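You operate a simulated robot arm through the tools that you are given. There is no shell and no other tool. Be economical: measure what you need, move in short steps, check, and stop when the job is done.

The job below is to be done with a simulated two-armed robot. You get a single attempt, and the scene is never put back.

TASK
Take the cloth rag from the top of the yellow bench and lay it out flat on the top of the orange bench.

It is judged by the outcome, as a careful person would: the job done as asked, and still so three seconds after it is handed in. It fails if anything else is knocked over, pushed out of place, dropped, spilled or broken. Flat cloth is picked up by pressing the open fingertips on it (5 to 10 N) and closing them slowly along it; thin cloth reads only 2 to 8 mm in the jaws.

THE ROBOT
Two 7-joint arms with two-finger parallel grippers on one trunk, on a base that drives. Base frame: it is fixed to the floor where the robot stands at the start and does not move with it; the origin is under the middle of the robot, x ahead of it, y to its left, z up; the surface under the hand at the start is at about z = 85. Lengths are in cm, angles in rad, forces in N, time in s.
The left shoulder is at the start at [2, 17, 117.8], the right one opposite. With the tool pointing down near the work surface each hand reaches from about 20 to 68 cm from the robot's upright axis, wherever it stands, measured 20 degrees to its own side. Places, roughly: top of the orange bench [100, 230, 80]. Payload 3.8 kg a hand.
The TCP of each hand is the grasp point between the finger pads, 3 cm short of the fingertips. In the tool frame z runs along the fingers and y along their closing line. Largest opening 11 cm; finger width 2, thickness 1; the body of the gripper, 4.8 by 11.2 cm, starts 5.5 cm behind the TCP.
Orientation is told as [roll, pitch, yaw] about the base's x, y, z axes, in that order, counted from this pose: with the fingers straight down and closing along the base's y, the tool's x points along the base's -x, its y along +y and its z along -z.

THE INTERFACE
- The arms move only by the tool nudge_tool. It takes "left_steps", "right_steps" or both (then of equal length, played together; a hand with none holds still); each is a list of rows, each an object of numbers (a shift or turn left out is 0, a gripper value left out holds the last): "tx", "ty", "tz": the shift along the tool's x, y, z in cm; "rx", "ry", "rz": the turn, a rotation vector about the tool's x, y, z in rad. In form: [{"tx": .., "ty": .., "tz": .., "rx": .., "ry": .., "rz": ..}, ...]. A call has 1 to 8 rows; each row shifts and turns the commanded pose from where the row before left it, along the tool's axes as they then stand. "left_jaw" and "right_jaw" are, for a hand that has rows, the finger opening in cm, from 0 to 11, set as the call begins (left out, the last holds). Each row takes 0.2 s and may step no farther than 5 cm and 0.15 rad from the row before; otherwise, or with a gripper value out of range, the whole call is refused. A pose out of reach is approached as far as the arm can. The call stops where the force on the tool passes 40 N (or 10 N more than at its start, if that is more) or the arm is blocked; 0.2 s more then pass. The fingers move at their own pace (about 7.2 cm/s each) and stop on an object; they squeeze with about 38 N. The grip force told is the motor's: it shows also when the fingers shut on nothing. Time passes only in rows, and 0.2 s behind the last, so rows that do not move let the fingers close. The reply holds the time, the measured pose of the TCP, the force on the tool along the base axes, the opening and the grip force, in the units named above and with some noise, with the torque about the TCP (base axes, N m) and any sound that the robot's microphone picked up, and new pictures: "pictures" is both (left out), scene, wrist or none (wrist: the cameras of the hands that moved).
- Cameras (640 x 400 px; columns grow to the right, rows downward): "scene" is now at [9.52, -2.68, 133.89]; the picture's right is [-0.32, -0.95, 0.00], its down [-0.53, 0.18, -0.83] and it looks along [0.78, -0.26, -0.56] (base axes); focal length 259 px, centre (320, 200). "left" rides on the left gripper at [7.2, -1.7, -10.3] in its tool frame; the picture's right is [0.23, 0.97, 0.00], its down [-0.76, 0.18, -0.62] and it looks along [-0.61, 0.14, 0.78] (tool axes); focal length 222 px, centre (320, 200). "right" rides on the right gripper at [7.2, 1.7, -10.3] in its tool frame; the picture's right is [-0.23, 0.97, 0.00], its down [-0.76, -0.18, -0.62] and it looks along [-0.61, -0.14, 0.78] (tool axes); focal length 222 px, centre (320, 200). There is no depth. A picture from a camera that has moved, and an enlarged one, comes with that camera's place and axes in the base frame and with its lens. The place of the scene camera against the robot may be out by one fixed shift of up to 1.8 cm in any direction.
- slide_trunk(by): slides the trunk up (or, below 0, down) by that many cm; the arms and the scene camera ride with it, the base frame stays. It gives what a move gives, with no picture.
- drive_base(legs): drives the robot by 1 to 6 legs, each [ahead, turn to the left] in cm and rad, along the robot's own axes; the way and the turn of a leg run together, so that a leg with both is an arc; at most 150 cm and 3.142 rad a leg. The arms and the cameras ride along, it lands a little off, and it stops where it bumps. It gives what a move gives, and a new picture of the scene camera.
- head_to(pan, tilt): turns the head with the scene camera to pan (to the left, within 1.396 rad either way) and tilt (down, from -0.506 to 1.204), counted from straight ahead of the robot. It gives what a move gives, and a new picture of the scene camera.
- zoom(camera, box): a new picture of the part [left, top, right, bottom] of that camera's present view, enlarged. It takes no simulated time.
- finish_job(): hands the job in; it is judged then, once.

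Work in short steps. Places have to be worked out from the pictures, the camera data and where the tool is seen: move nearer, look again, correct. Check each grasp and each placing, and mend what went wrong. You have 120 turns and 260 pictures in all, those below and enlarged ones among them. Open the grippers and draw the arms clear of the work before you hand the job in, unless the task says otherwise; then end with one line.

The tools are called after ">>>" by a JSON object that holds its "fn" and its "kwargs". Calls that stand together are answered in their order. nudge_tool: Moves the arms, as the interface text tells. Its arguments: {"type":"object","properties":{"left_steps":{"type":"array"},"left_jaw":{"type":"number"},"right_steps":{"type":"array"},"right_jaw":{"type":"number"},"pictures":{"type":"string","enum":["both","scene","wrist","none"]}},"required":[]} The other tools are called the same way: slide_trunk (by) slides the trunk up or down; drive_base (legs) drives the base; head_to (pan, tilt) turns the head that bears the scene camera; zoom (camera, box) takes an enlarged picture of a part of a camera's view; finish_job () hands the job in.

At the start:

```text
time: 0.0
left_tcp_pos: [48.39, 5.19, 117.18]
left_ee_rot: [0.0, -0.001, 0.002]
left_ft_force: [0.2, 0.2, 0.3]
left_ft_torque: [0.0, 0.02, 0.0]
left_width: 11.01
left_finger_force: 0.1
right_tcp_pos: [49.05, -31.7, 108.97]
right_ee_rot: [0.0, 0.002, 0.0]
right_ft_force: [0.0, -0.2, -0.8]
right_ft_torque: [0.01, 0.03, -0.01]
right_width: 10.99
right_finger_force: 0.2
trunk travel left (down, up): [-27.5, 29.5]
robot x, y, heading: [-0.12, 0.18, -0.004]
head pan, tilt: [-0.325, 0.595]
```

scene: 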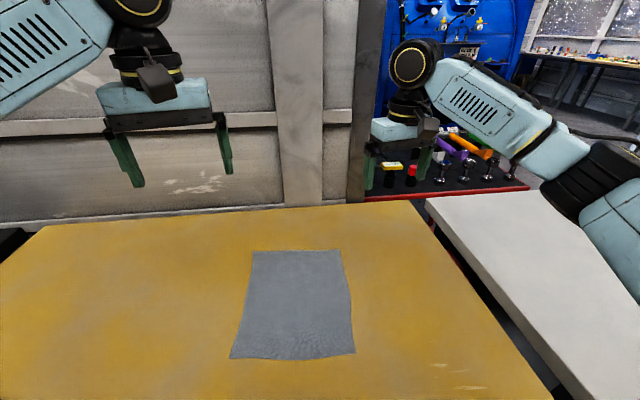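
right: 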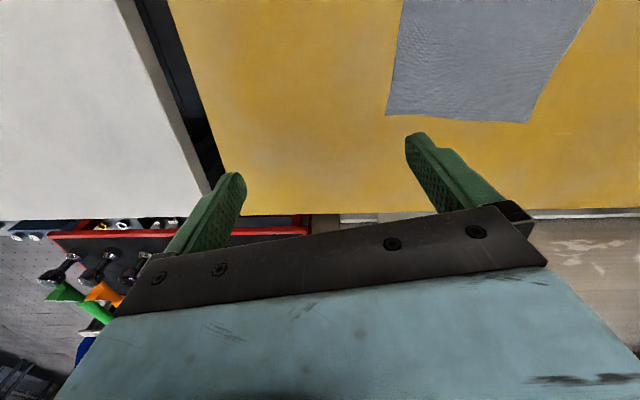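
left: 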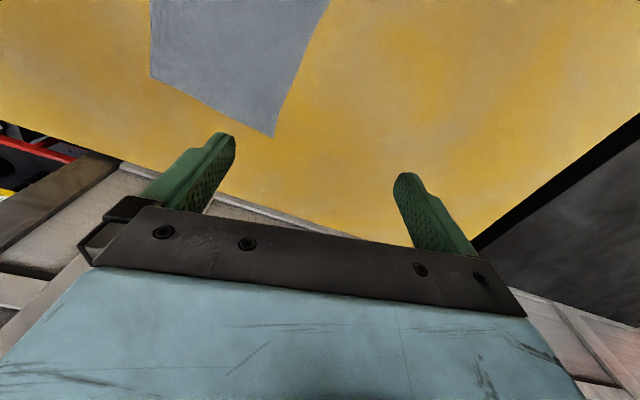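

The rag lies flat on the yellow bench, with corners at about (61,-1), (53,-23), (29,-16) and (36,6). Before picking it up I'll look left to find the orange bench.

>>> {"fn": "head_to", "kwargs": {"pan": 1.2, "tilt": 0.35}}

```text
time: 1.6
left_tcp_pos: [48.46, 5.11, 117.09]
left_ee_rot: [0.0, -0.001, 0.0]
left_ft_force: [-0.3, 1.2, 0.3]
left_ft_torque: [0.01, 0.0, 0.0]
left_width: 11.01
left_finger_force: 0.1
right_tcp_pos: [49.03, -31.63, 109.14]
right_ee_rot: [-0.001, 0.001, 0.001]
right_ft_force: [-0.6, 0.4, -0.5]
right_ft_torque: [-0.01, 0.02, -0.01]
right_width: 10.99
right_finger_force: 0.0
trunk travel left (down, up): [-27.5, 29.5]
robot x, y, heading: [-0.08, -0.16, 0.005]
head pan, tilt: [1.201, 0.351]
camera scene: at [4.5, 8.82, 136.13], right [0.93, -0.36, 0.0], down [-0.12, -0.32, -0.94], along [0.34, 0.88, -0.34], focal length 259 px, centre (320, 200)
```

scene: 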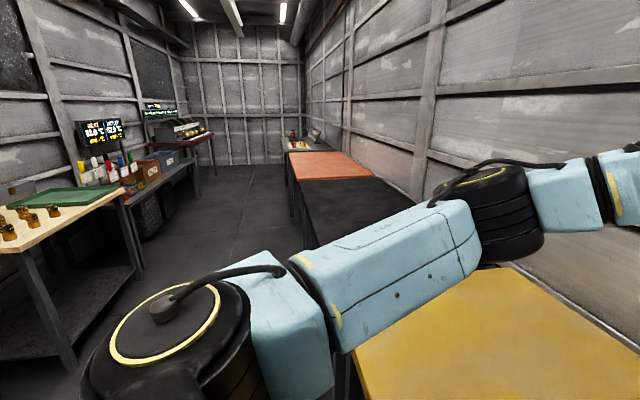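

The orange bench stands along the same wall, beyond a black one. I'll zoom in to measure it.

>>> {"fn": "zoom", "kwargs": {"camera": "scene", "box": [260, 120, 420, 220]}}

>>> {"fn": "head_to", "kwargs": {"pan": -0.1, "tilt": 0.85}}

```text
4.00 times, centred on (340, 170) of scene
camera zoom: at [4.5, 8.82, 136.13], right [0.93, -0.36, 0.0], down [-0.12, -0.32, -0.94], along [0.34, 0.88, -0.34], focal length 1036 px, centre (240, 320)
```

zoom: 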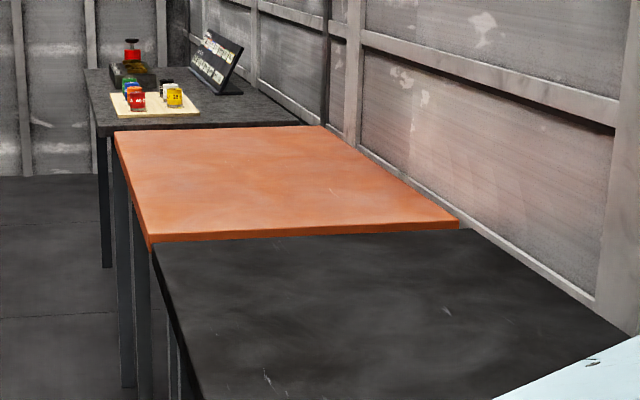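

```text
time: 3.1
left_tcp_pos: [48.54, 5.15, 117.04]
left_ee_rot: [0.001, -0.002, 0.001]
left_ft_force: [0.3, 0.3, 0.4]
left_ft_torque: [-0.01, 0.0, -0.03]
left_width: 11.01
left_finger_force: 0.0
right_tcp_pos: [49.06, -31.71, 109.04]
right_ee_rot: [-0.002, 0.0, 0.0]
right_ft_force: [-0.5, 1.2, 0.4]
right_ft_torque: [0.0, -0.01, 0.01]
right_width: 10.98
right_finger_force: 0.1
trunk travel left (down, up): [-27.5, 29.5]
robot x, y, heading: [0.12, -0.12, 0.001]
head pan, tilt: [-0.099, 0.85]
camera scene: at [8.91, -0.63, 131.76], right [-0.1, -1.0, 0.0], down [-0.75, 0.07, -0.66], along [0.66, -0.07, -0.75], focal length 259 px, centre (320, 200)
```

scene: 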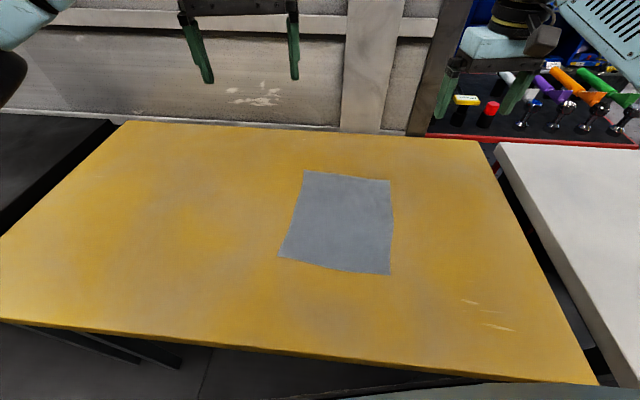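

The rag's near edge runs from about (30,-17) to (36,5). I'll bring both hands above its two near corners, with the jaws turned to close along that edge.

>>> {"fn": "nudge_tool", "kwargs": {"left_steps": [{"tx": 2.03, "ty": -0.5, "tz": 2.83}, {"tx": 2.03, "ty": -0.5, "tz": 2.83}, {"tx": 2.03, "ty": -0.5, "tz": 2.83}, {"tx": 2.03, "ty": -0.5, "tz": 2.83}, {"tx": 2.03, "ty": -0.5, "tz": 2.83}, {"tx": 2.03, "ty": -0.5, "tz": 2.83}, {"rz": 0.135}, {"rz": 0.135}], "right_steps": [{"tx": 2.92, "ty": 2.83, "tz": 1.5}, {"tx": 2.92, "ty": 2.83, "tz": 1.5}, {"tx": 2.92, "ty": 2.83, "tz": 1.5}, {"tx": 2.92, "ty": 2.83, "tz": 1.5}, {"tx": 2.92, "ty": 2.83, "tz": 1.5}, {"tx": 2.92, "ty": 2.83, "tz": 1.5}, {"rz": 0.135}, {"rz": 0.135}], "left_jaw": 3.5, "right_jaw": 3.5}}

```text
time: 4.9
left_tcp_pos: [36.32, 2.15, 100.12]
left_ee_rot: [-0.001, 0.001, -0.271]
left_ft_force: [0.2, 0.3, -0.4]
left_ft_torque: [-0.02, 0.0, -0.01]
left_width: 3.51
left_finger_force: 0.1
right_tcp_pos: [31.61, -14.74, 100.23]
right_ee_rot: [0.0, 0.001, -0.271]
right_ft_force: [0.1, -0.1, 0.1]
right_ft_torque: [0.0, 0.0, -0.01]
right_width: 3.5
right_finger_force: 0.0
trunk travel left (down, up): [-27.5, 29.5]
robot x, y, heading: [-0.05, 0.21, 0.002]
head pan, tilt: [-0.099, 0.85]
camera scene: at [8.9, -0.62, 131.76], right [-0.1, -1.0, 0.0], down [-0.75, 0.07, -0.66], along [0.66, -0.07, -0.75], focal length 259 px, centre (320, 200)
camera right: at [25.1, -11.18, 110.47], right [0.48, 0.88, 0.0], down [0.69, -0.37, 0.62], along [0.55, -0.3, -0.78], focal length 222 px, centre (320, 200)
camera left: at [28.97, 2.25, 110.54], right [0.04, 1.0, 0.0], down [0.78, -0.03, 0.62], along [0.62, -0.03, -0.78], focal length 222 px, centre (320, 200)
```

scene: 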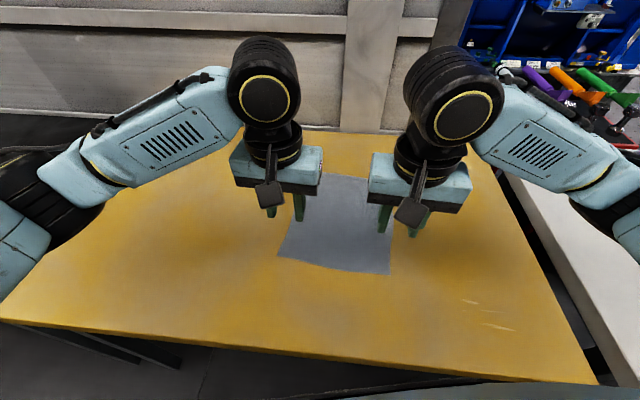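
right: 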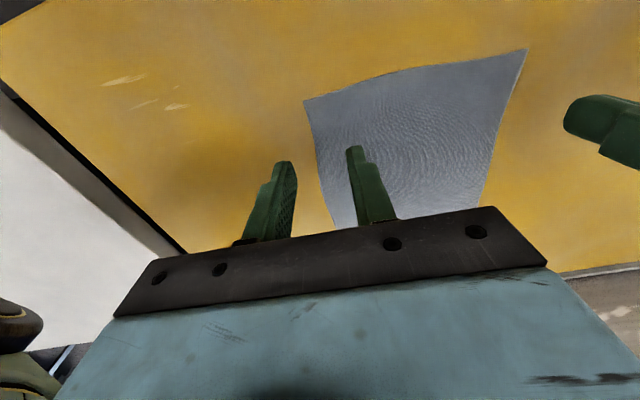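
left: 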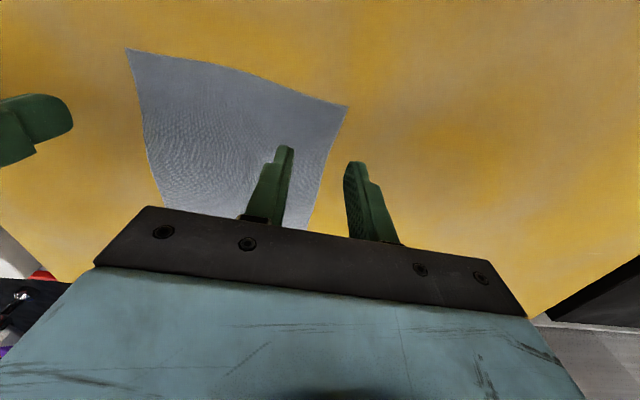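

Both wrist cameras confirm the near corners at (36.2,5.0) and (30.0,-16.2), and the surface at about 85. I'll shift each hand slightly inward and come down to just above the cloth.

>>> {"fn": "nudge_tool", "kwargs": {"left_steps": [{"tx": -0.3, "ty": -0.4, "tz": 4}, {"tz": 4}, {"tz": 2.6}], "right_steps": [{"tx": -0.3, "ty": 0.8, "tz": 4}, {"tz": 4}, {"tz": 2.6}], "pictures": "wrist"}}

>>> {"fn": "nudge_tool", "kwargs": {"left_steps": [{"tz": 0.5}, {"tz": 0.4}, {"tz": 0.2}], "right_steps": [{"tz": 0.5}, {"tz": 0.4}, {"tz": 0.2}], "pictures": "none"}}

```text
time: 5.7
left_tcp_pos: [36.4, 1.76, 89.23]
left_ee_rot: [0.0, -0.002, -0.269]
left_ft_force: [-0.1, -0.6, 0.8]
left_ft_torque: [-0.01, -0.01, -0.01]
left_width: 3.51
left_finger_force: 0.1
right_tcp_pos: [32.05, -14.27, 89.33]
right_ee_rot: [-0.001, -0.002, -0.269]
right_ft_force: [-0.3, 1.0, 0.3]
right_ft_torque: [0.01, -0.04, 0.0]
right_width: 3.52
right_finger_force: 0.0
trunk travel left (down, up): [-27.5, 29.5]
robot x, y, heading: [-0.05, 0.36, -0.001]
head pan, tilt: [-0.099, 0.85]
camera right: at [25.55, -10.64, 99.71], right [0.48, 0.88, 0.0], down [0.69, -0.37, 0.62], along [0.55, -0.3, -0.78], focal length 222 px, centre (320, 200)
camera left: at [29.15, 1.8, 99.66], right [0.04, 1.0, 0.0], down [0.78, -0.03, 0.62], along [0.62, -0.02, -0.78], focal length 222 px, centre (320, 200)
```

right: 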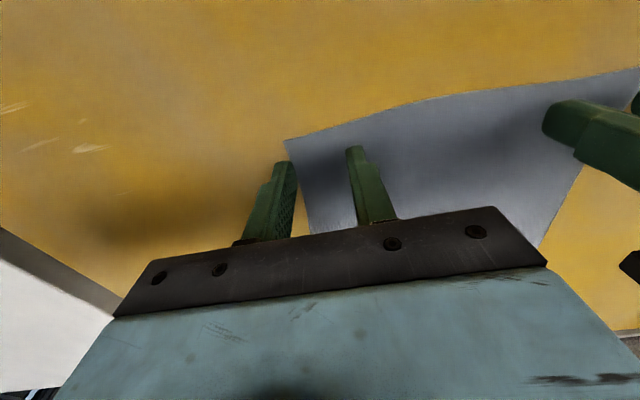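
left: 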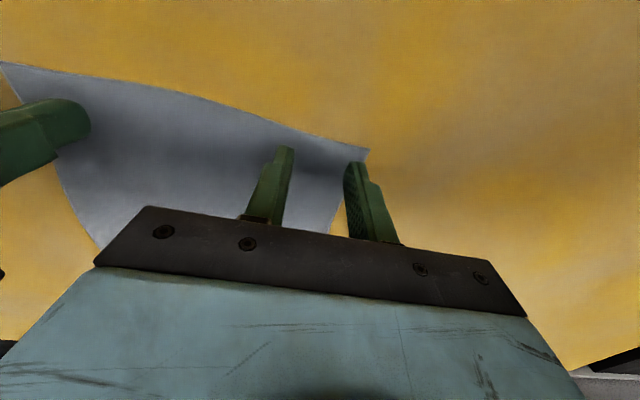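

```text
time: 6.5
left_tcp_pos: [36.42, 1.82, 88.26]
left_ee_rot: [0.0, 0.0, -0.269]
left_ft_force: [-0.7, 0.2, -0.2]
left_ft_torque: [-0.02, 0.03, -0.02]
left_width: 3.5
left_finger_force: 0.1
right_tcp_pos: [31.91, -14.18, 88.35]
right_ee_rot: [-0.001, -0.001, -0.269]
right_ft_force: [-0.1, 0.5, 0.2]
right_ft_torque: [0.01, 0.01, 0.0]
right_width: 3.49
right_finger_force: 0.0
trunk travel left (down, up): [-27.5, 29.5]
robot x, y, heading: [-0.03, 0.24, 0.003]
head pan, tilt: [-0.099, 0.85]
```

Each outer finger sits right at the side edge of the cloth, so I'll shift both a little more inward and press down gently.

>>> {"fn": "nudge_tool", "kwargs": {"left_steps": [{"ty": -0.7}, {"tz": 0.2}, {"tz": 0.1}], "right_steps": [{"ty": 0.8}, {"tz": 0.2}, {"tz": 0.1}], "pictures": "wrist"}}

```text
time: 7.3
left_tcp_pos: [36.32, 1.11, 88.16]
left_ee_rot: [0.0, 0.0, -0.268]
left_ft_force: [-0.1, 0.8, 4.4]
left_ft_torque: [0.06, -0.02, 0.01]
left_width: 3.47
left_finger_force: 0.0
right_tcp_pos: [32.21, -13.34, 88.09]
right_ee_rot: [-0.001, 0.0, -0.269]
right_ft_force: [-2.7, 0.1, 9.6]
right_ft_torque: [-0.08, 0.12, -0.01]
right_width: 3.5
right_finger_force: 0.8
trunk travel left (down, up): [-27.5, 29.5]
robot x, y, heading: [0.09, -0.12, -0.003]
head pan, tilt: [-0.099, 0.85]
camera right: at [25.72, -9.75, 98.37], right [0.48, 0.88, 0.0], down [0.69, -0.37, 0.62], along [0.55, -0.3, -0.78], focal length 222 px, centre (320, 200)
camera left: at [28.91, 1.14, 98.56], right [0.04, 1.0, 0.0], down [0.78, -0.03, 0.62], along [0.62, -0.02, -0.78], focal length 222 px, centre (320, 200)
```

right: 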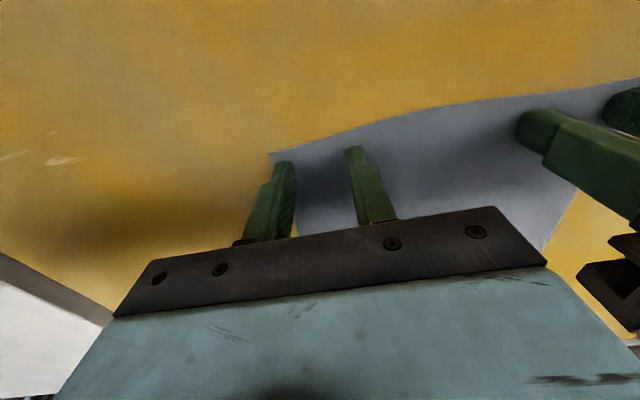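
left: 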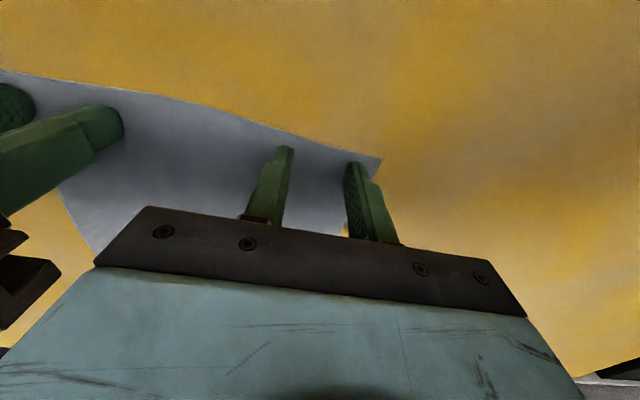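

Contact forces are 4 N on the left and 10 N on the right. I'll press the left slightly more and close both jaws in small steps.

>>> {"fn": "nudge_tool", "kwargs": {"left_steps": [{"tz": 0.06}, {}], "right_steps": [{}, {}], "left_jaw": 2.7, "right_jaw": 2.7, "pictures": "none"}}

>>> {"fn": "nudge_tool", "kwargs": {"left_steps": [{}, {}], "right_steps": [{}, {}], "left_jaw": 1.9, "right_jaw": 1.9, "pictures": "wrist"}}

```text
time: 7.9
left_tcp_pos: [36.11, 0.98, 88.17]
left_ee_rot: [-0.001, -0.003, -0.269]
left_ft_force: [-0.7, -1.5, 13.7]
left_ft_torque: [0.08, 0.03, -0.02]
left_width: 2.63
left_finger_force: 0.1
right_tcp_pos: [32.12, -13.39, 88.05]
right_ee_rot: [0.001, -0.003, -0.268]
right_ft_force: [2.1, 1.1, 11.7]
right_ft_torque: [-0.09, -0.01, 0.01]
right_width: 2.62
right_finger_force: 0.1
trunk travel left (down, up): [-27.5, 29.5]
robot x, y, heading: [0.05, 0.02, 0.003]
head pan, tilt: [-0.099, 0.85]
```

```text
time: 8.5
left_tcp_pos: [36.22, 0.94, 88.08]
left_ee_rot: [-0.002, -0.005, -0.269]
left_ft_force: [0.1, -2.3, 18.3]
left_ft_torque: [0.04, 0.09, -0.01]
left_width: 1.75
left_finger_force: 0.2
right_tcp_pos: [32.11, -13.31, 88.2]
right_ee_rot: [-0.001, -0.002, -0.268]
right_ft_force: [1.9, 1.0, 15.6]
right_ft_torque: [-0.05, 0.05, 0.03]
right_width: 1.79
right_finger_force: 0.0
trunk travel left (down, up): [-27.5, 29.5]
robot x, y, heading: [0.13, -0.26, -0.002]
head pan, tilt: [-0.099, 0.85]
camera right: at [25.66, -9.73, 98.37], right [0.48, 0.88, 0.0], down [0.69, -0.37, 0.62], along [0.55, -0.3, -0.78], focal length 222 px, centre (320, 200)
camera left: at [28.84, 1.09, 98.54], right [0.04, 1.0, 0.0], down [0.78, -0.03, 0.63], along [0.62, -0.03, -0.78], focal length 222 px, centre (320, 200)
```

right: 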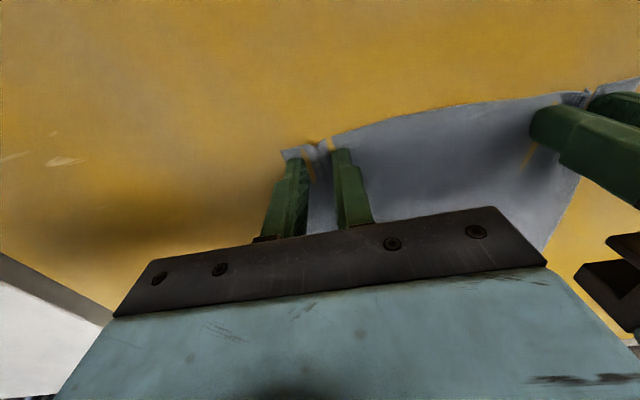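
left: 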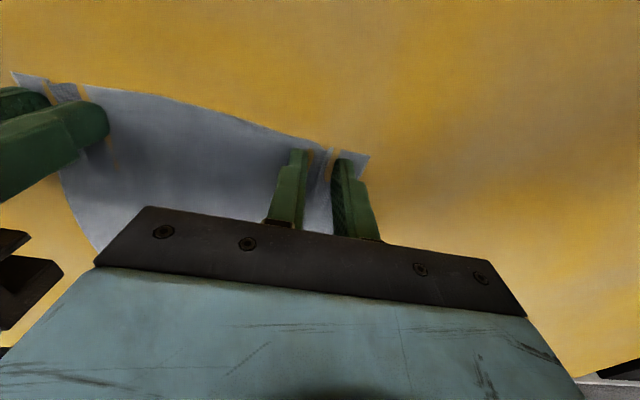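

A fold is gathering between the fingers of both hands. I'll ease the pressure a little and finish closing.

>>> {"fn": "nudge_tool", "kwargs": {"left_steps": [{"tz": -0.06}, {}], "right_steps": [{"tz": -0.04}, {}], "left_jaw": 1.1, "right_jaw": 1.1, "pictures": "none"}}

>>> {"fn": "nudge_tool", "kwargs": {"left_steps": [{}, {}, {}], "right_steps": [{}, {}, {}], "left_jaw": 0, "right_jaw": 0, "pictures": "wrist"}}

```text
time: 9.1
left_tcp_pos: [36.27, 1.04, 88.12]
left_ee_rot: [0.0, -0.001, -0.268]
left_ft_force: [-2.6, -3.0, 18.9]
left_ft_torque: [-0.02, 0.21, 0.01]
left_width: 1.06
left_finger_force: 0.0
right_tcp_pos: [32.09, -13.25, 88.16]
right_ee_rot: [-0.001, -0.001, -0.268]
right_ft_force: [2.2, 2.1, 13.9]
right_ft_torque: [0.06, -0.02, 0.01]
right_width: 1.11
right_finger_force: 0.1
trunk travel left (down, up): [-27.5, 29.5]
robot x, y, heading: [0.35, 0.15, -0.001]
head pan, tilt: [-0.099, 0.85]
```

```text
time: 9.9
left_tcp_pos: [36.2, 0.87, 88.05]
left_ee_rot: [-0.004, -0.002, -0.27]
left_ft_force: [-4.4, -18.5, 17.3]
left_ft_torque: [-0.49, 0.2, 0.03]
left_width: 0.18
left_finger_force: 37.9
right_tcp_pos: [31.97, -13.3, 88.08]
right_ee_rot: [0.004, -0.002, -0.27]
right_ft_force: [3.9, 18.6, 10.9]
right_ft_torque: [0.54, -0.09, 0.04]
right_width: 0.21
right_finger_force: 38.1
trunk travel left (down, up): [-27.5, 29.5]
robot x, y, heading: [0.05, 0.1, 0.002]
head pan, tilt: [-0.099, 0.85]
camera right: at [25.61, -9.66, 98.38], right [0.48, 0.88, 0.0], down [0.69, -0.38, 0.62], along [0.55, -0.29, -0.78], focal length 222 px, centre (320, 200)
camera left: at [28.81, 1.02, 98.55], right [0.04, 1.0, 0.0], down [0.78, -0.03, 0.62], along [0.62, -0.03, -0.78], focal length 222 px, centre (320, 200)
```

right: 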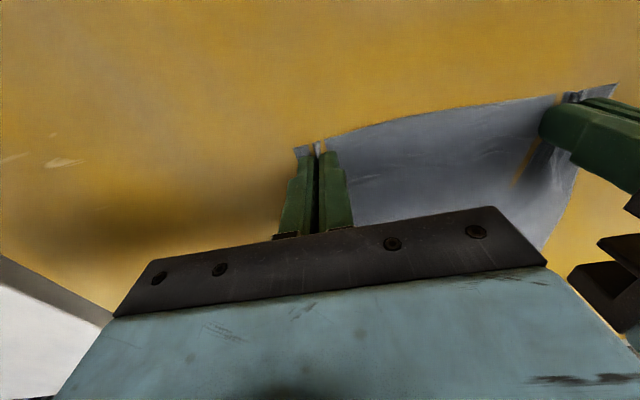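
left: 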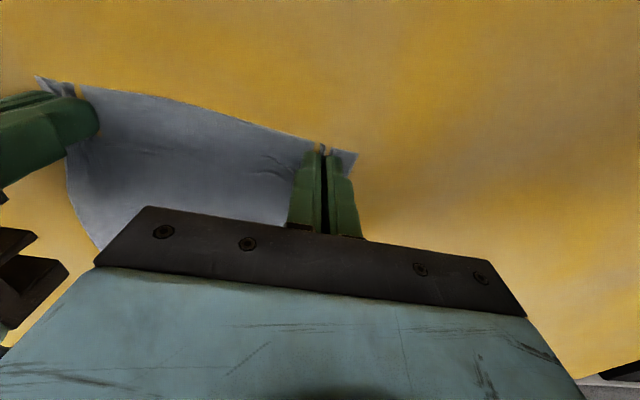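

Both jaws read about 2 mm with cloth between them, but it is stretched taut sideways. I'll bring the hands slightly together and lift.

>>> {"fn": "nudge_tool", "kwargs": {"left_steps": [{"ty": -0.4, "tz": -0.5}, {"tz": -2}, {"tz": -3}, {"tz": -4}, {"tz": -4}, {"tz": -4}, {"tz": -4}], "right_steps": [{"ty": 0.4, "tz": -0.5}, {"tz": -2}, {"tz": -3}, {"tz": -4}, {"tz": -4}, {"tz": -4}, {"tz": -4}]}}

```text
time: 11.5
left_tcp_pos: [35.98, 0.67, 109.5]
left_ee_rot: [0.0, 0.004, -0.269]
left_ft_force: [-1.0, -1.5, -0.3]
left_ft_torque: [-0.05, -0.01, -0.02]
left_width: 0.16
left_finger_force: 38.1
right_tcp_pos: [32.22, -12.97, 109.6]
right_ee_rot: [-0.002, 0.0, -0.27]
right_ft_force: [0.5, 2.5, 0.5]
right_ft_torque: [0.06, -0.01, 0.02]
right_width: 0.18
right_finger_force: 38.2
trunk travel left (down, up): [-27.5, 29.5]
robot x, y, heading: [0.31, -0.1, -0.003]
head pan, tilt: [-0.099, 0.85]
camera scene: at [8.85, -0.62, 131.77], right [-0.1, -1.0, 0.0], down [-0.75, 0.07, -0.66], along [0.66, -0.07, -0.75], focal length 259 px, centre (320, 200)
camera right: at [25.8, -9.27, 119.92], right [0.48, 0.88, 0.0], down [0.69, -0.37, 0.62], along [0.55, -0.3, -0.78], focal length 222 px, centre (320, 200)
camera left: at [28.62, 0.73, 119.99], right [0.04, 1.0, 0.0], down [0.78, -0.03, 0.62], along [0.62, -0.02, -0.78], focal length 222 px, centre (320, 200)
```

scene: 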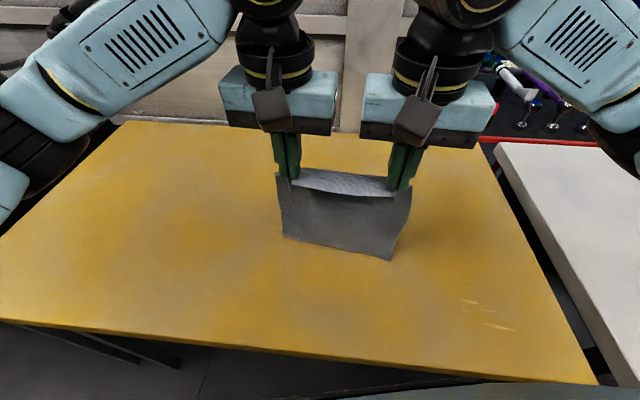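
right: 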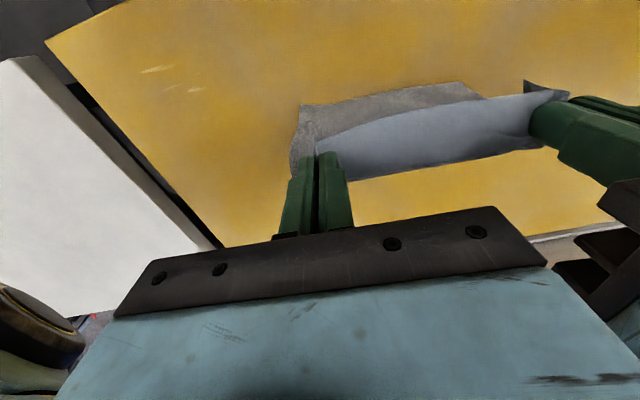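
left: 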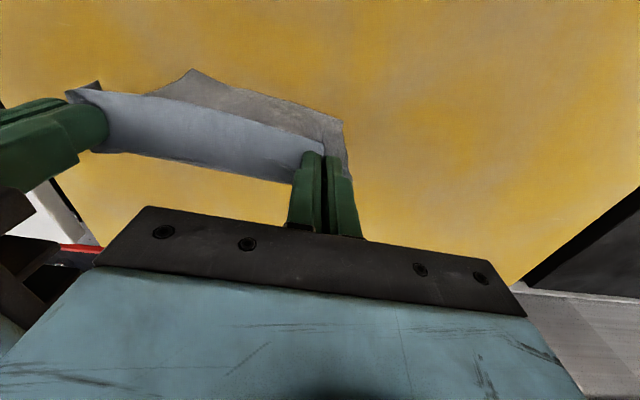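

The rag hangs cleanly from both hands. I'll raise the trunk for carrying clearance and look left at the route.

>>> {"fn": "slide_trunk", "kwargs": {"by": 16}}

>>> {"fn": "drive_base", "kwargs": {"legs": [[-30, 0]]}}

>>> {"fn": "head_to", "kwargs": {"pan": 1.39, "tilt": 0.5}}

```text
time: 13.3
left_tcp_pos: [36.0, 0.6, 125.45]
left_ee_rot: [0.0, 0.001, -0.269]
left_ft_force: [0.4, -1.9, -1.2]
left_ft_torque: [-0.02, 0.03, 0.0]
left_width: 0.17
left_finger_force: 37.8
right_tcp_pos: [32.38, -12.93, 125.63]
right_ee_rot: [0.0, 0.002, -0.268]
right_ft_force: [0.7, 0.0, 0.0]
right_ft_torque: [0.04, -0.02, 0.01]
right_width: 0.15
right_finger_force: 37.9
trunk travel left (down, up): [-43.5, 13.5]
robot x, y, heading: [0.14, 0.48, -0.004]
head pan, tilt: [-0.099, 0.85]
```

```text
time: 15.3
left_tcp_pos: [6.38, 0.63, 125.61]
left_ee_rot: [-0.002, -0.001, -0.267]
left_ft_force: [-0.6, -1.2, -0.4]
left_ft_torque: [-0.04, 0.01, -0.02]
left_width: 0.19
left_finger_force: 37.7
right_tcp_pos: [2.63, -12.86, 125.6]
right_ee_rot: [0.0, 0.0, -0.267]
right_ft_force: [-0.5, 2.4, 1.3]
right_ft_torque: [0.04, -0.03, -0.01]
right_width: 0.14
right_finger_force: 37.7
trunk travel left (down, up): [-43.5, 13.5]
robot x, y, heading: [-29.72, -0.05, 0.006]
head pan, tilt: [-0.099, 0.85]
camera scene: at [-20.73, -0.64, 147.76], right [-0.1, -1.0, 0.0], down [-0.75, 0.07, -0.66], along [0.66, -0.06, -0.75], focal length 259 px, centre (320, 200)
```

scene: 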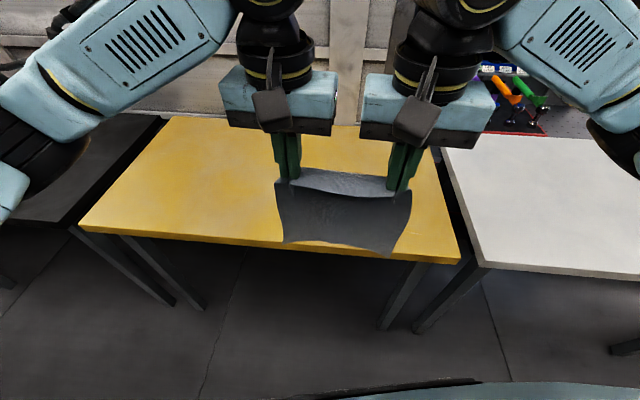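

```text
time: 16.9
left_tcp_pos: [6.39, 0.52, 125.51]
left_ee_rot: [0.0, -0.002, -0.266]
left_ft_force: [-0.1, -2.0, -1.1]
left_ft_torque: [-0.06, 0.01, 0.01]
left_width: 0.17
left_finger_force: 37.8
right_tcp_pos: [2.73, -12.85, 125.62]
right_ee_rot: [0.001, -0.001, -0.269]
right_ft_force: [1.2, 2.0, 0.1]
right_ft_torque: [0.02, 0.0, 0.01]
right_width: 0.15
right_finger_force: 37.9
trunk travel left (down, up): [-43.5, 13.5]
robot x, y, heading: [-29.74, 0.12, 0.003]
head pan, tilt: [1.389, 0.499]
camera scene: at [-26.82, 9.07, 150.76], right [0.98, -0.18, 0.0], down [-0.09, -0.47, -0.88], along [0.16, 0.86, -0.48], focal length 259 px, centre (320, 200)
```

scene: 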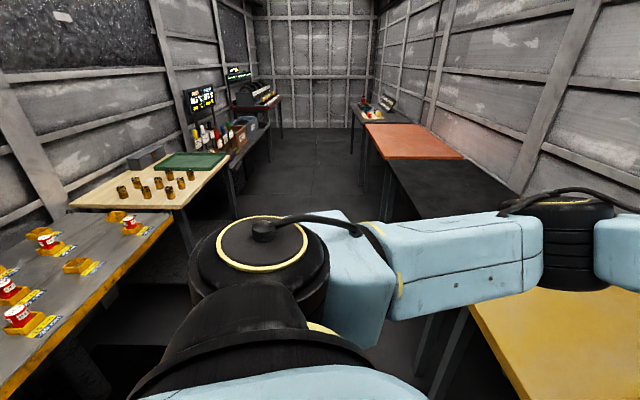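

The aisle is clear: the left tables end at about x=-72 and the orange bench's near corner is at about (61,197). I'll turn left and drive halfway.

>>> {"fn": "drive_base", "kwargs": {"legs": [[0, 1.37], [120, 0]]}}

>>> {"fn": "head_to", "kwargs": {"pan": -0.5, "tilt": 0.5}}

```text
time: 26.4
left_tcp_pos: [2.55, 152.5, 125.41]
left_ee_rot: [0.0, 0.0, 1.085]
left_ft_force: [2.0, -0.9, 1.0]
left_ft_torque: [-0.05, -0.09, -0.01]
left_width: 0.16
left_finger_force: 38.3
right_tcp_pos: [14.94, 145.92, 125.66]
right_ee_rot: [0.0, 0.0, 1.083]
right_ft_force: [-2.0, 0.4, 0.5]
right_ft_torque: [0.0, 0.03, -0.01]
right_width: 0.17
right_finger_force: 37.9
trunk travel left (down, up): [-43.5, 13.5]
robot x, y, heading: [-4.83, 117.14, 1.356]
head pan, tilt: [1.389, 0.499]
camera scene: at [-13.51, 122.93, 150.76], right [0.39, 0.92, 0.0], down [0.44, -0.19, -0.88], along [-0.81, 0.34, -0.48], focal length 259 px, centre (320, 200)
```

scene: 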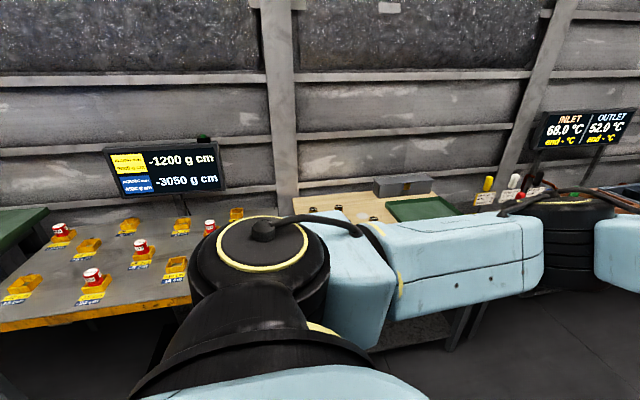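

```text
time: 28.2
left_tcp_pos: [2.5, 152.39, 125.59]
left_ee_rot: [0.0, -0.001, 1.084]
left_ft_force: [1.2, 0.0, 0.3]
left_ft_torque: [-0.03, 0.0, -0.03]
left_width: 0.15
left_finger_force: 37.9
right_tcp_pos: [14.9, 146.0, 125.64]
right_ee_rot: [0.0, 0.001, 1.082]
right_ft_force: [-2.1, 0.5, 0.4]
right_ft_torque: [0.01, 0.05, -0.02]
right_width: 0.15
right_finger_force: 37.8
trunk travel left (down, up): [-43.5, 13.5]
robot x, y, heading: [-4.68, 117.46, 1.356]
head pan, tilt: [-0.499, 0.499]
camera scene: at [0.84, 126.25, 150.76], right [0.75, -0.66, 0.0], down [-0.31, -0.36, -0.88], along [0.58, 0.66, -0.48], focal length 259 px, centre (320, 200)
```

scene: 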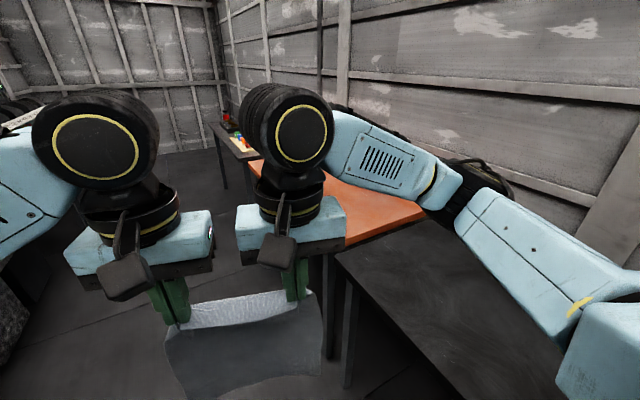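

The way ahead is clear. I'll drive up beside the orange bench and turn right to face it.

>>> {"fn": "drive_base", "kwargs": {"legs": [[108, 0], [0, -1.35]]}}

>>> {"fn": "head_to", "kwargs": {"pan": 0.0, "tilt": 0.65}}

```text
time: 37.1
left_tcp_pos: [53.23, 223.31, 125.48]
left_ee_rot: [0.0, 0.0, -0.246]
left_ft_force: [-0.1, -1.9, -0.4]
left_ft_torque: [-0.05, 0.0, -0.01]
left_width: 0.16
left_finger_force: 37.6
right_tcp_pos: [50.0, 209.62, 125.62]
right_ee_rot: [-0.002, 0.001, -0.247]
right_ft_force: [1.4, 0.6, 0.0]
right_ft_torque: [0.05, 0.0, 0.05]
right_width: 0.18
right_finger_force: 38.0
trunk travel left (down, up): [-43.5, 13.5]
robot x, y, heading: [17.32, 221.85, 0.02]
head pan, tilt: [-0.499, 0.499]
camera scene: at [26.57, 217.84, 150.76], right [-0.46, -0.89, 0.0], down [-0.43, 0.22, -0.88], along [0.78, -0.4, -0.48], focal length 259 px, centre (320, 200)
```

scene: 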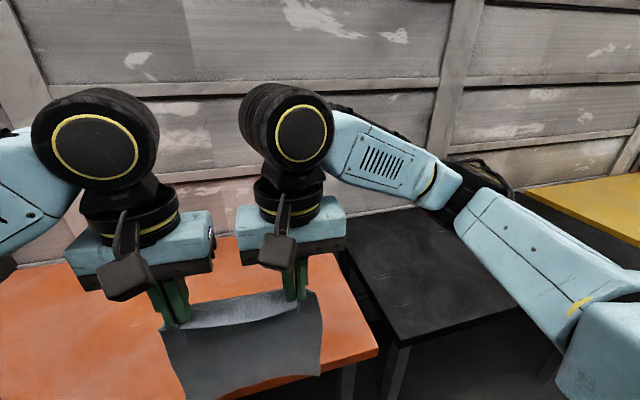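

```text
time: 38.0
left_tcp_pos: [53.32, 223.29, 125.59]
left_ee_rot: [0.001, 0.0, -0.248]
left_ft_force: [-0.2, -1.2, -0.4]
left_ft_torque: [-0.03, 0.06, 0.02]
left_width: 0.18
left_finger_force: 38.1
right_tcp_pos: [49.9, 209.68, 125.61]
right_ee_rot: [0.0, -0.001, -0.247]
right_ft_force: [-0.2, 2.6, -0.7]
right_ft_torque: [-0.03, -0.03, 0.06]
right_width: 0.15
right_finger_force: 38.2
trunk travel left (down, up): [-43.5, 13.5]
robot x, y, heading: [17.21, 222.04, 0.023]
head pan, tilt: [0.0, 0.649]
camera scene: at [27.16, 222.22, 149.42], right [0.02, -1.0, 0.0], down [-0.6, -0.01, -0.8], along [0.8, 0.02, -0.6], focal length 259 px, centre (320, 200)
```

scene: 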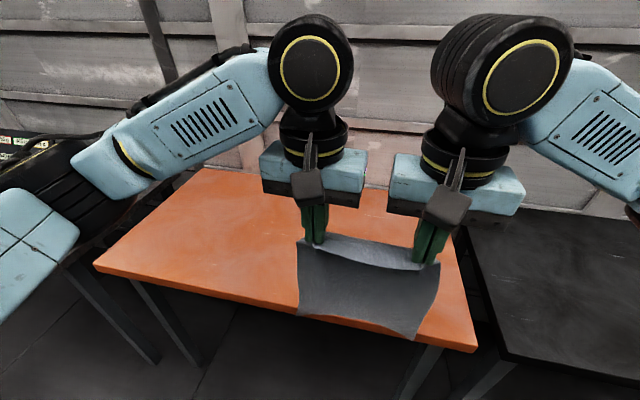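

The orange bench's front edge runs from (57.5,184) to (82,299), so it is turned about -0.21 rad. I'll move toward its middle, square up to it and close in.

>>> {"fn": "drive_base", "kwargs": {"legs": [[0, 0.9], [30, 0], [0, -1.13], [11, 0]]}}

```text
time: 45.9
left_tcp_pos: [81.56, 236.75, 125.48]
left_ee_rot: [0.0, 0.0, -0.465]
left_ft_force: [-0.4, -1.6, 0.2]
left_ft_torque: [-0.02, 0.04, 0.02]
left_width: 0.14
left_finger_force: 37.6
right_tcp_pos: [75.29, 224.44, 125.57]
right_ee_rot: [-0.001, -0.001, -0.465]
right_ft_force: [1.8, 2.0, 0.3]
right_ft_torque: [0.07, 0.01, 0.05]
right_width: 0.18
right_finger_force: 38.4
trunk travel left (down, up): [-43.5, 13.5]
robot x, y, heading: [46.44, 243.25, -0.202]
head pan, tilt: [0.0, 0.649]
camera scene: at [55.78, 241.35, 149.42], right [-0.2, -0.98, 0.0], down [-0.59, 0.12, -0.8], along [0.78, -0.16, -0.6], focal length 259 px, centre (320, 200)
```

scene: 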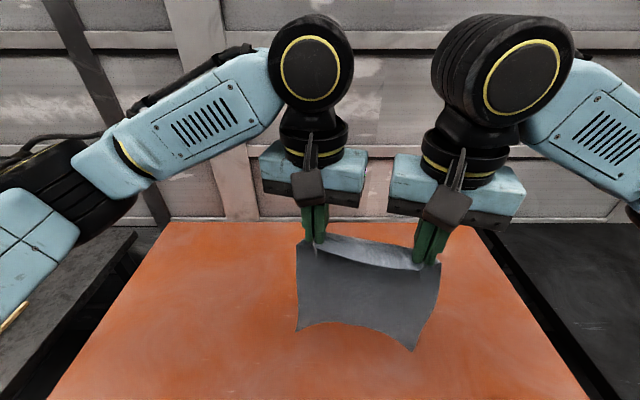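

The robot is square to the orange bench, about 23 cm from its edge, and the rag is hanging just inside that edge. I'll move the hands about 28 cm away over the bench, keeping the height.

>>> {"fn": "nudge_tool", "kwargs": {"left_steps": [{"tx": -4}, {"tx": -4}, {"tx": -4}, {"tx": -4}, {"tx": -4}, {"tx": -4}, {"tx": -4}], "right_steps": [{"tx": -4}, {"tx": -4}, {"tx": -4}, {"tx": -4}, {"tx": -4}, {"tx": -4}, {"tx": -4}], "pictures": "none"}}

>>> {"fn": "slide_trunk", "kwargs": {"by": -14}}

>>> {"fn": "head_to", "kwargs": {"pan": -0.1, "tilt": 0.75}}

```text
time: 47.5
left_tcp_pos: [100.4, 227.32, 125.41]
left_ee_rot: [-0.009, -0.007, -0.475]
left_ft_force: [0.9, -30.3, 0.3]
left_ft_torque: [-0.93, -0.04, 0.13]
left_width: 0.17
left_finger_force: 37.9
left hand out of reach, approached as far as the arm can: row 6, 7
right_tcp_pos: [100.14, 212.54, 125.65]
right_ee_rot: [0.007, 0.002, -0.451]
right_ft_force: [-1.8, 30.0, -1.6]
right_ft_torque: [0.92, 0.05, 0.09]
right_width: 0.2
right_finger_force: 38.5
trunk travel left (down, up): [-43.5, 13.5]
robot x, y, heading: [45.99, 243.73, -0.197]
head pan, tilt: [0.0, 0.649]
```

```text
time: 49.2
left_tcp_pos: [100.35, 227.4, 111.37]
left_ee_rot: [-0.007, -0.006, -0.472]
left_ft_force: [0.5, -38.3, 0.1]
left_ft_torque: [-1.14, -0.02, 0.14]
left_width: 0.18
left_finger_force: 38.3
right_tcp_pos: [100.11, 212.4, 111.7]
right_ee_rot: [0.008, 0.006, -0.455]
right_ft_force: [-1.0, 37.2, -0.6]
right_ft_torque: [1.14, 0.07, 0.13]
right_width: 0.18
right_finger_force: 38.5
trunk travel left (down, up): [-29.5, 27.5]
robot x, y, heading: [46.07, 243.41, -0.195]
head pan, tilt: [0.0, 0.649]
```

```text
time: 49.9
left_tcp_pos: [100.31, 227.39, 111.35]
left_ee_rot: [-0.006, -0.007, -0.47]
left_ft_force: [1.3, -38.3, 0.2]
left_ft_torque: [-1.16, -0.03, 0.2]
left_width: 0.18
left_finger_force: 38.1
right_tcp_pos: [100.17, 212.45, 111.62]
right_ee_rot: [0.007, 0.006, -0.456]
right_ft_force: [-0.8, 36.8, -0.7]
right_ft_torque: [1.18, 0.07, 0.11]
right_width: 0.2
right_finger_force: 38.0
trunk travel left (down, up): [-29.5, 27.5]
robot x, y, heading: [46.52, 242.92, -0.199]
head pan, tilt: [-0.099, 0.75]
camera scene: at [55.16, 240.64, 134.57], right [-0.29, -0.96, 0.0], down [-0.65, 0.2, -0.73], along [0.7, -0.21, -0.68], focal length 259 px, centre (320, 200)
```

scene: 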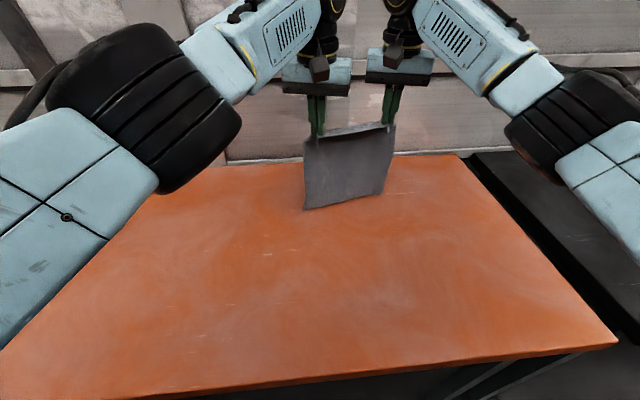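

The left arm ran out of reach, so the rag is now stretched sideways at about 37 N. I'll bring the right hand back to relax it.

>>> {"fn": "nudge_tool", "kwargs": {"right_steps": [{"tx": 2.5, "ty": 0.3}, {"tx": 2.5, "ty": 0.3}], "pictures": "none"}}

```text
time: 50.5
left_tcp_pos: [100.61, 228.09, 111.29]
left_ee_rot: [0.003, 0.002, -0.461]
left_ft_force: [-2.4, -5.8, -0.4]
left_ft_torque: [-0.18, 0.05, 0.03]
left_width: 0.17
left_finger_force: 38.0
right_tcp_pos: [95.97, 214.62, 111.54]
right_ee_rot: [-0.002, 0.0, -0.471]
right_ft_force: [1.1, 6.4, 0.6]
right_ft_torque: [0.19, -0.1, 0.03]
right_width: 0.15
right_finger_force: 37.9
trunk travel left (down, up): [-29.5, 27.5]
robot x, y, heading: [46.38, 243.67, -0.195]
head pan, tilt: [-0.099, 0.75]
```

The tension is down to 6 N. I'll move both hands 2 cm back toward me to check that they follow together.

>>> {"fn": "nudge_tool", "kwargs": {"left_steps": [{"tx": 1}, {"tx": 1}], "right_steps": [{"tx": 1, "ty": 0.3}, {"tx": 1}], "pictures": "scene"}}

```text
time: 51.1
left_tcp_pos: [98.69, 228.76, 111.3]
left_ee_rot: [0.001, 0.001, -0.466]
left_ft_force: [0.2, 0.2, 0.3]
left_ft_torque: [0.01, 0.02, -0.03]
left_width: 0.18
left_finger_force: 38.2
right_tcp_pos: [94.56, 215.83, 111.53]
right_ee_rot: [-0.002, 0.0, -0.467]
right_ft_force: [0.5, 0.3, -0.1]
right_ft_torque: [-0.01, -0.01, 0.03]
right_width: 0.19
right_finger_force: 37.9
trunk travel left (down, up): [-29.5, 27.5]
robot x, y, heading: [45.84, 243.54, -0.193]
head pan, tilt: [-0.099, 0.75]
camera scene: at [55.12, 240.61, 134.57], right [-0.29, -0.96, 0.0], down [-0.65, 0.2, -0.73], along [0.7, -0.21, -0.68], focal length 259 px, centre (320, 200)
```

scene: 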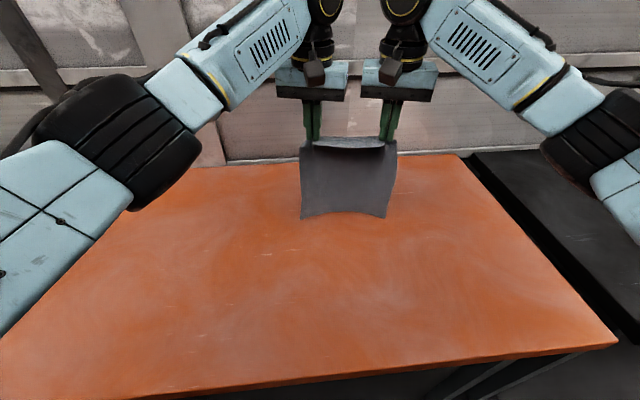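

Tension is gone and both hands follow. The hem hangs about 7 cm above the bench, with the hands about 30 cm in from its edge. I'll drive 4 cm closer so the rag lies well inside, then lower the hem to touch.

>>> {"fn": "drive_base", "kwargs": {"legs": [[4.5, 0]]}}

>>> {"fn": "slide_trunk", "kwargs": {"by": -7}}

>>> {"fn": "zoom", "kwargs": {"camera": "scene", "box": [220, 60, 480, 260]}}

```text
time: 52.0
left_tcp_pos: [103.24, 227.79, 111.23]
left_ee_rot: [0.0, 0.003, -0.465]
left_ft_force: [1.7, -0.2, -0.6]
left_ft_torque: [-0.04, 0.05, 0.01]
left_width: 0.18
left_finger_force: 37.4
right_tcp_pos: [98.96, 214.93, 111.38]
right_ee_rot: [0.001, 0.0, -0.467]
right_ft_force: [0.3, 0.0, 0.1]
right_ft_torque: [0.01, 0.03, 0.02]
right_width: 0.19
right_finger_force: 38.3
trunk travel left (down, up): [-29.5, 27.5]
robot x, y, heading: [50.21, 242.56, -0.198]
head pan, tilt: [-0.099, 0.75]
camera scene: at [59.64, 239.73, 134.55], right [-0.29, -0.96, 0.0], down [-0.65, 0.2, -0.73], along [0.7, -0.21, -0.68], focal length 259 px, centre (320, 200)
```

scene: 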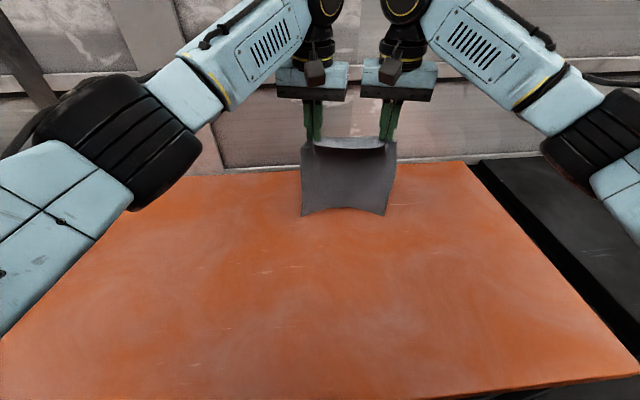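

```text
time: 53.0
left_tcp_pos: [102.85, 227.86, 104.49]
left_ee_rot: [0.001, -0.001, -0.467]
left_ft_force: [-0.6, -0.5, 1.1]
left_ft_torque: [0.0, 0.01, 0.0]
left_width: 0.16
left_finger_force: 37.9
right_tcp_pos: [98.68, 214.85, 104.48]
right_ee_rot: [-0.001, 0.0, -0.468]
right_ft_force: [0.5, -0.6, -0.2]
right_ft_torque: [0.03, 0.05, 0.02]
right_width: 0.15
right_finger_force: 38.1
trunk travel left (down, up): [-22.5, 34.5]
robot x, y, heading: [50.43, 242.8, -0.194]
head pan, tilt: [-0.099, 0.75]
```

```text
2.00 times, centred on (350, 160) of scene
camera zoom: at [59.44, 239.78, 127.57], right [-0.29, -0.96, 0.0], down [-0.65, 0.2, -0.73], along [0.7, -0.21, -0.68], focal length 518 px, centre (260, 280)
```

zoom: 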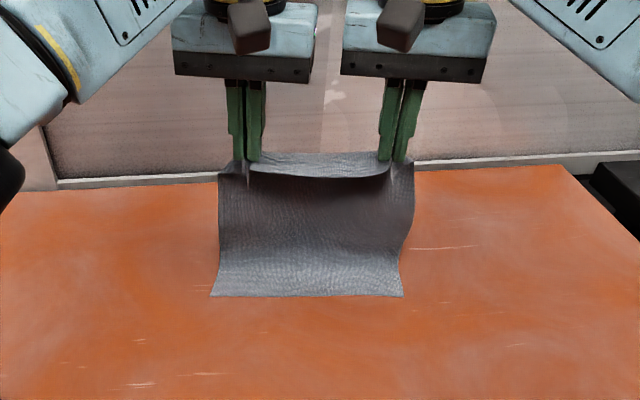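

The hem has touched and curls naturally toward me. So I'll lay it the other way: lift a little, bring the hands back, set the hem down near me and roll the rag out away from me.

>>> {"fn": "nudge_tool", "kwargs": {"left_steps": [{"tz": -2.5}, {"tz": -2.5}, {"tx": 4.2}, {"tx": 4.2}, {"tx": 4.2}, {"tx": 4.2}, {"tx": 4.2}, {}], "right_steps": [{"tz": -2.5}, {"tz": -2.5}, {"tx": 4.2}, {"tx": 4.2}, {"tx": 4.2}, {"tx": 4.2}, {"tx": 4.2}, {}], "pictures": "scene"}}

```text
time: 54.8
left_tcp_pos: [84.36, 237.33, 109.27]
left_ee_rot: [-0.002, 0.003, -0.467]
left_ft_force: [-0.4, 0.1, 0.8]
left_ft_torque: [0.0, 0.0, 0.06]
left_width: 0.19
left_finger_force: 37.7
right_tcp_pos: [79.84, 224.6, 109.36]
right_ee_rot: [0.001, 0.0, -0.467]
right_ft_force: [-0.1, -0.3, -0.7]
right_ft_torque: [0.02, 0.04, 0.03]
right_width: 0.17
right_finger_force: 38.0
trunk travel left (down, up): [-22.5, 34.5]
robot x, y, heading: [49.89, 242.36, -0.196]
head pan, tilt: [-0.099, 0.75]
camera scene: at [59.5, 239.72, 127.56], right [-0.29, -0.96, 0.0], down [-0.65, 0.2, -0.73], along [0.7, -0.21, -0.68], focal length 259 px, centre (320, 200)
```

scene: 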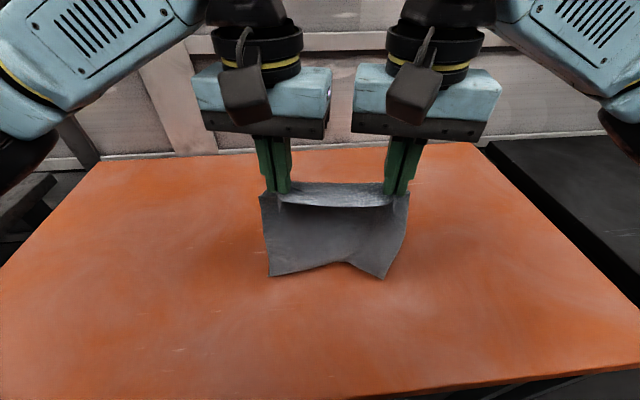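

The hem is still swaying slightly. I'll widen the hands by 0.6 cm to take out slack and lower the hem to the bench.

>>> {"fn": "nudge_tool", "kwargs": {"left_steps": [{"ty": 0.3}, {"tz": 2}, {"tz": 2}, {"tz": 1}, {"tz": 1}], "right_steps": [{"ty": -0.3}, {"tz": 2}, {"tz": 2}, {"tz": 1}, {"tz": 1}], "pictures": "scene"}}

```text
time: 56.0
left_tcp_pos: [84.39, 237.5, 103.48]
left_ee_rot: [-0.001, -0.001, -0.467]
left_ft_force: [-1.4, -5.8, 0.7]
left_ft_torque: [-0.2, 0.03, 0.02]
left_width: 0.17
left_finger_force: 38.0
right_tcp_pos: [79.8, 224.21, 103.58]
right_ee_rot: [0.004, 0.001, -0.466]
right_ft_force: [1.9, 5.8, 0.5]
right_ft_torque: [0.24, -0.06, 0.05]
right_width: 0.17
right_finger_force: 37.9
trunk travel left (down, up): [-22.5, 34.5]
robot x, y, heading: [50.41, 242.45, -0.2]
head pan, tilt: [-0.099, 0.75]
camera scene: at [59.47, 239.76, 127.56], right [-0.29, -0.96, 0.0], down [-0.65, 0.2, -0.73], along [0.7, -0.21, -0.68], focal length 259 px, centre (320, 200)
```

scene: 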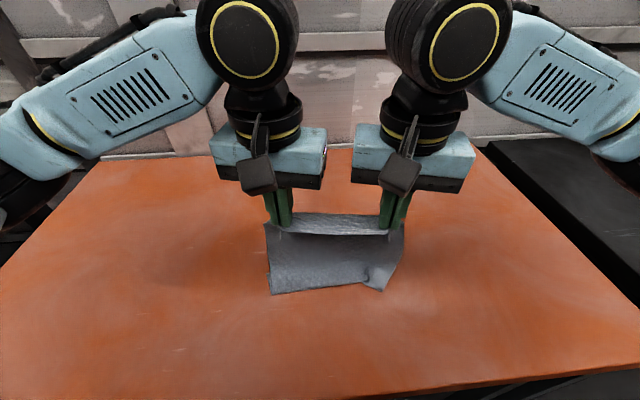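

The hem rests on the bench, turned toward me. I'll roll the rag out: hands move away and down together.

>>> {"fn": "nudge_tool", "kwargs": {"left_steps": [{"tx": -2.5, "tz": 1}, {"tx": -2.5, "tz": 1.5}, {"tx": -2.5, "tz": 1.5}, {"tx": -2.5, "tz": 2}], "right_steps": [{"tx": -2.5, "tz": 1}, {"tx": -2.5, "tz": 1.5}, {"tx": -2.5, "tz": 1.5}, {"tx": -2.5, "tz": 2}], "pictures": "scene"}}

```text
time: 57.0
left_tcp_pos: [93.3, 233.02, 97.52]
left_ee_rot: [0.001, 0.002, -0.468]
left_ft_force: [-0.4, -5.4, -0.5]
left_ft_torque: [-0.14, 0.03, 0.03]
left_width: 0.16
left_finger_force: 38.5
right_tcp_pos: [88.91, 219.57, 97.4]
right_ee_rot: [0.0, 0.0, -0.466]
right_ft_force: [1.7, 4.9, 0.7]
right_ft_torque: [0.16, -0.04, 0.07]
right_width: 0.19
right_finger_force: 37.9
trunk travel left (down, up): [-22.5, 34.5]
robot x, y, heading: [50.85, 242.69, -0.197]
head pan, tilt: [-0.099, 0.75]
camera scene: at [59.52, 239.73, 127.55], right [-0.29, -0.96, 0.0], down [-0.65, 0.2, -0.73], along [0.7, -0.21, -0.68], focal length 259 px, centre (320, 200)
```

scene: 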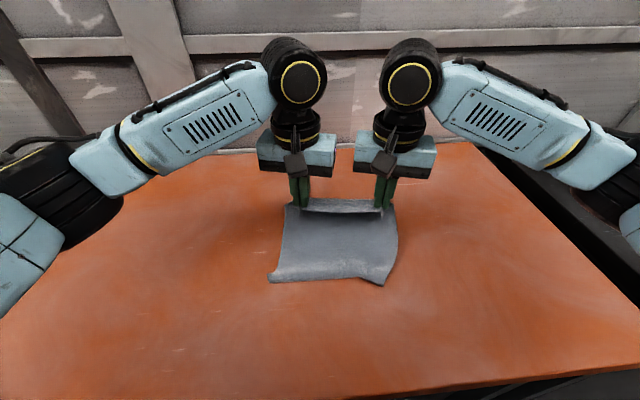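

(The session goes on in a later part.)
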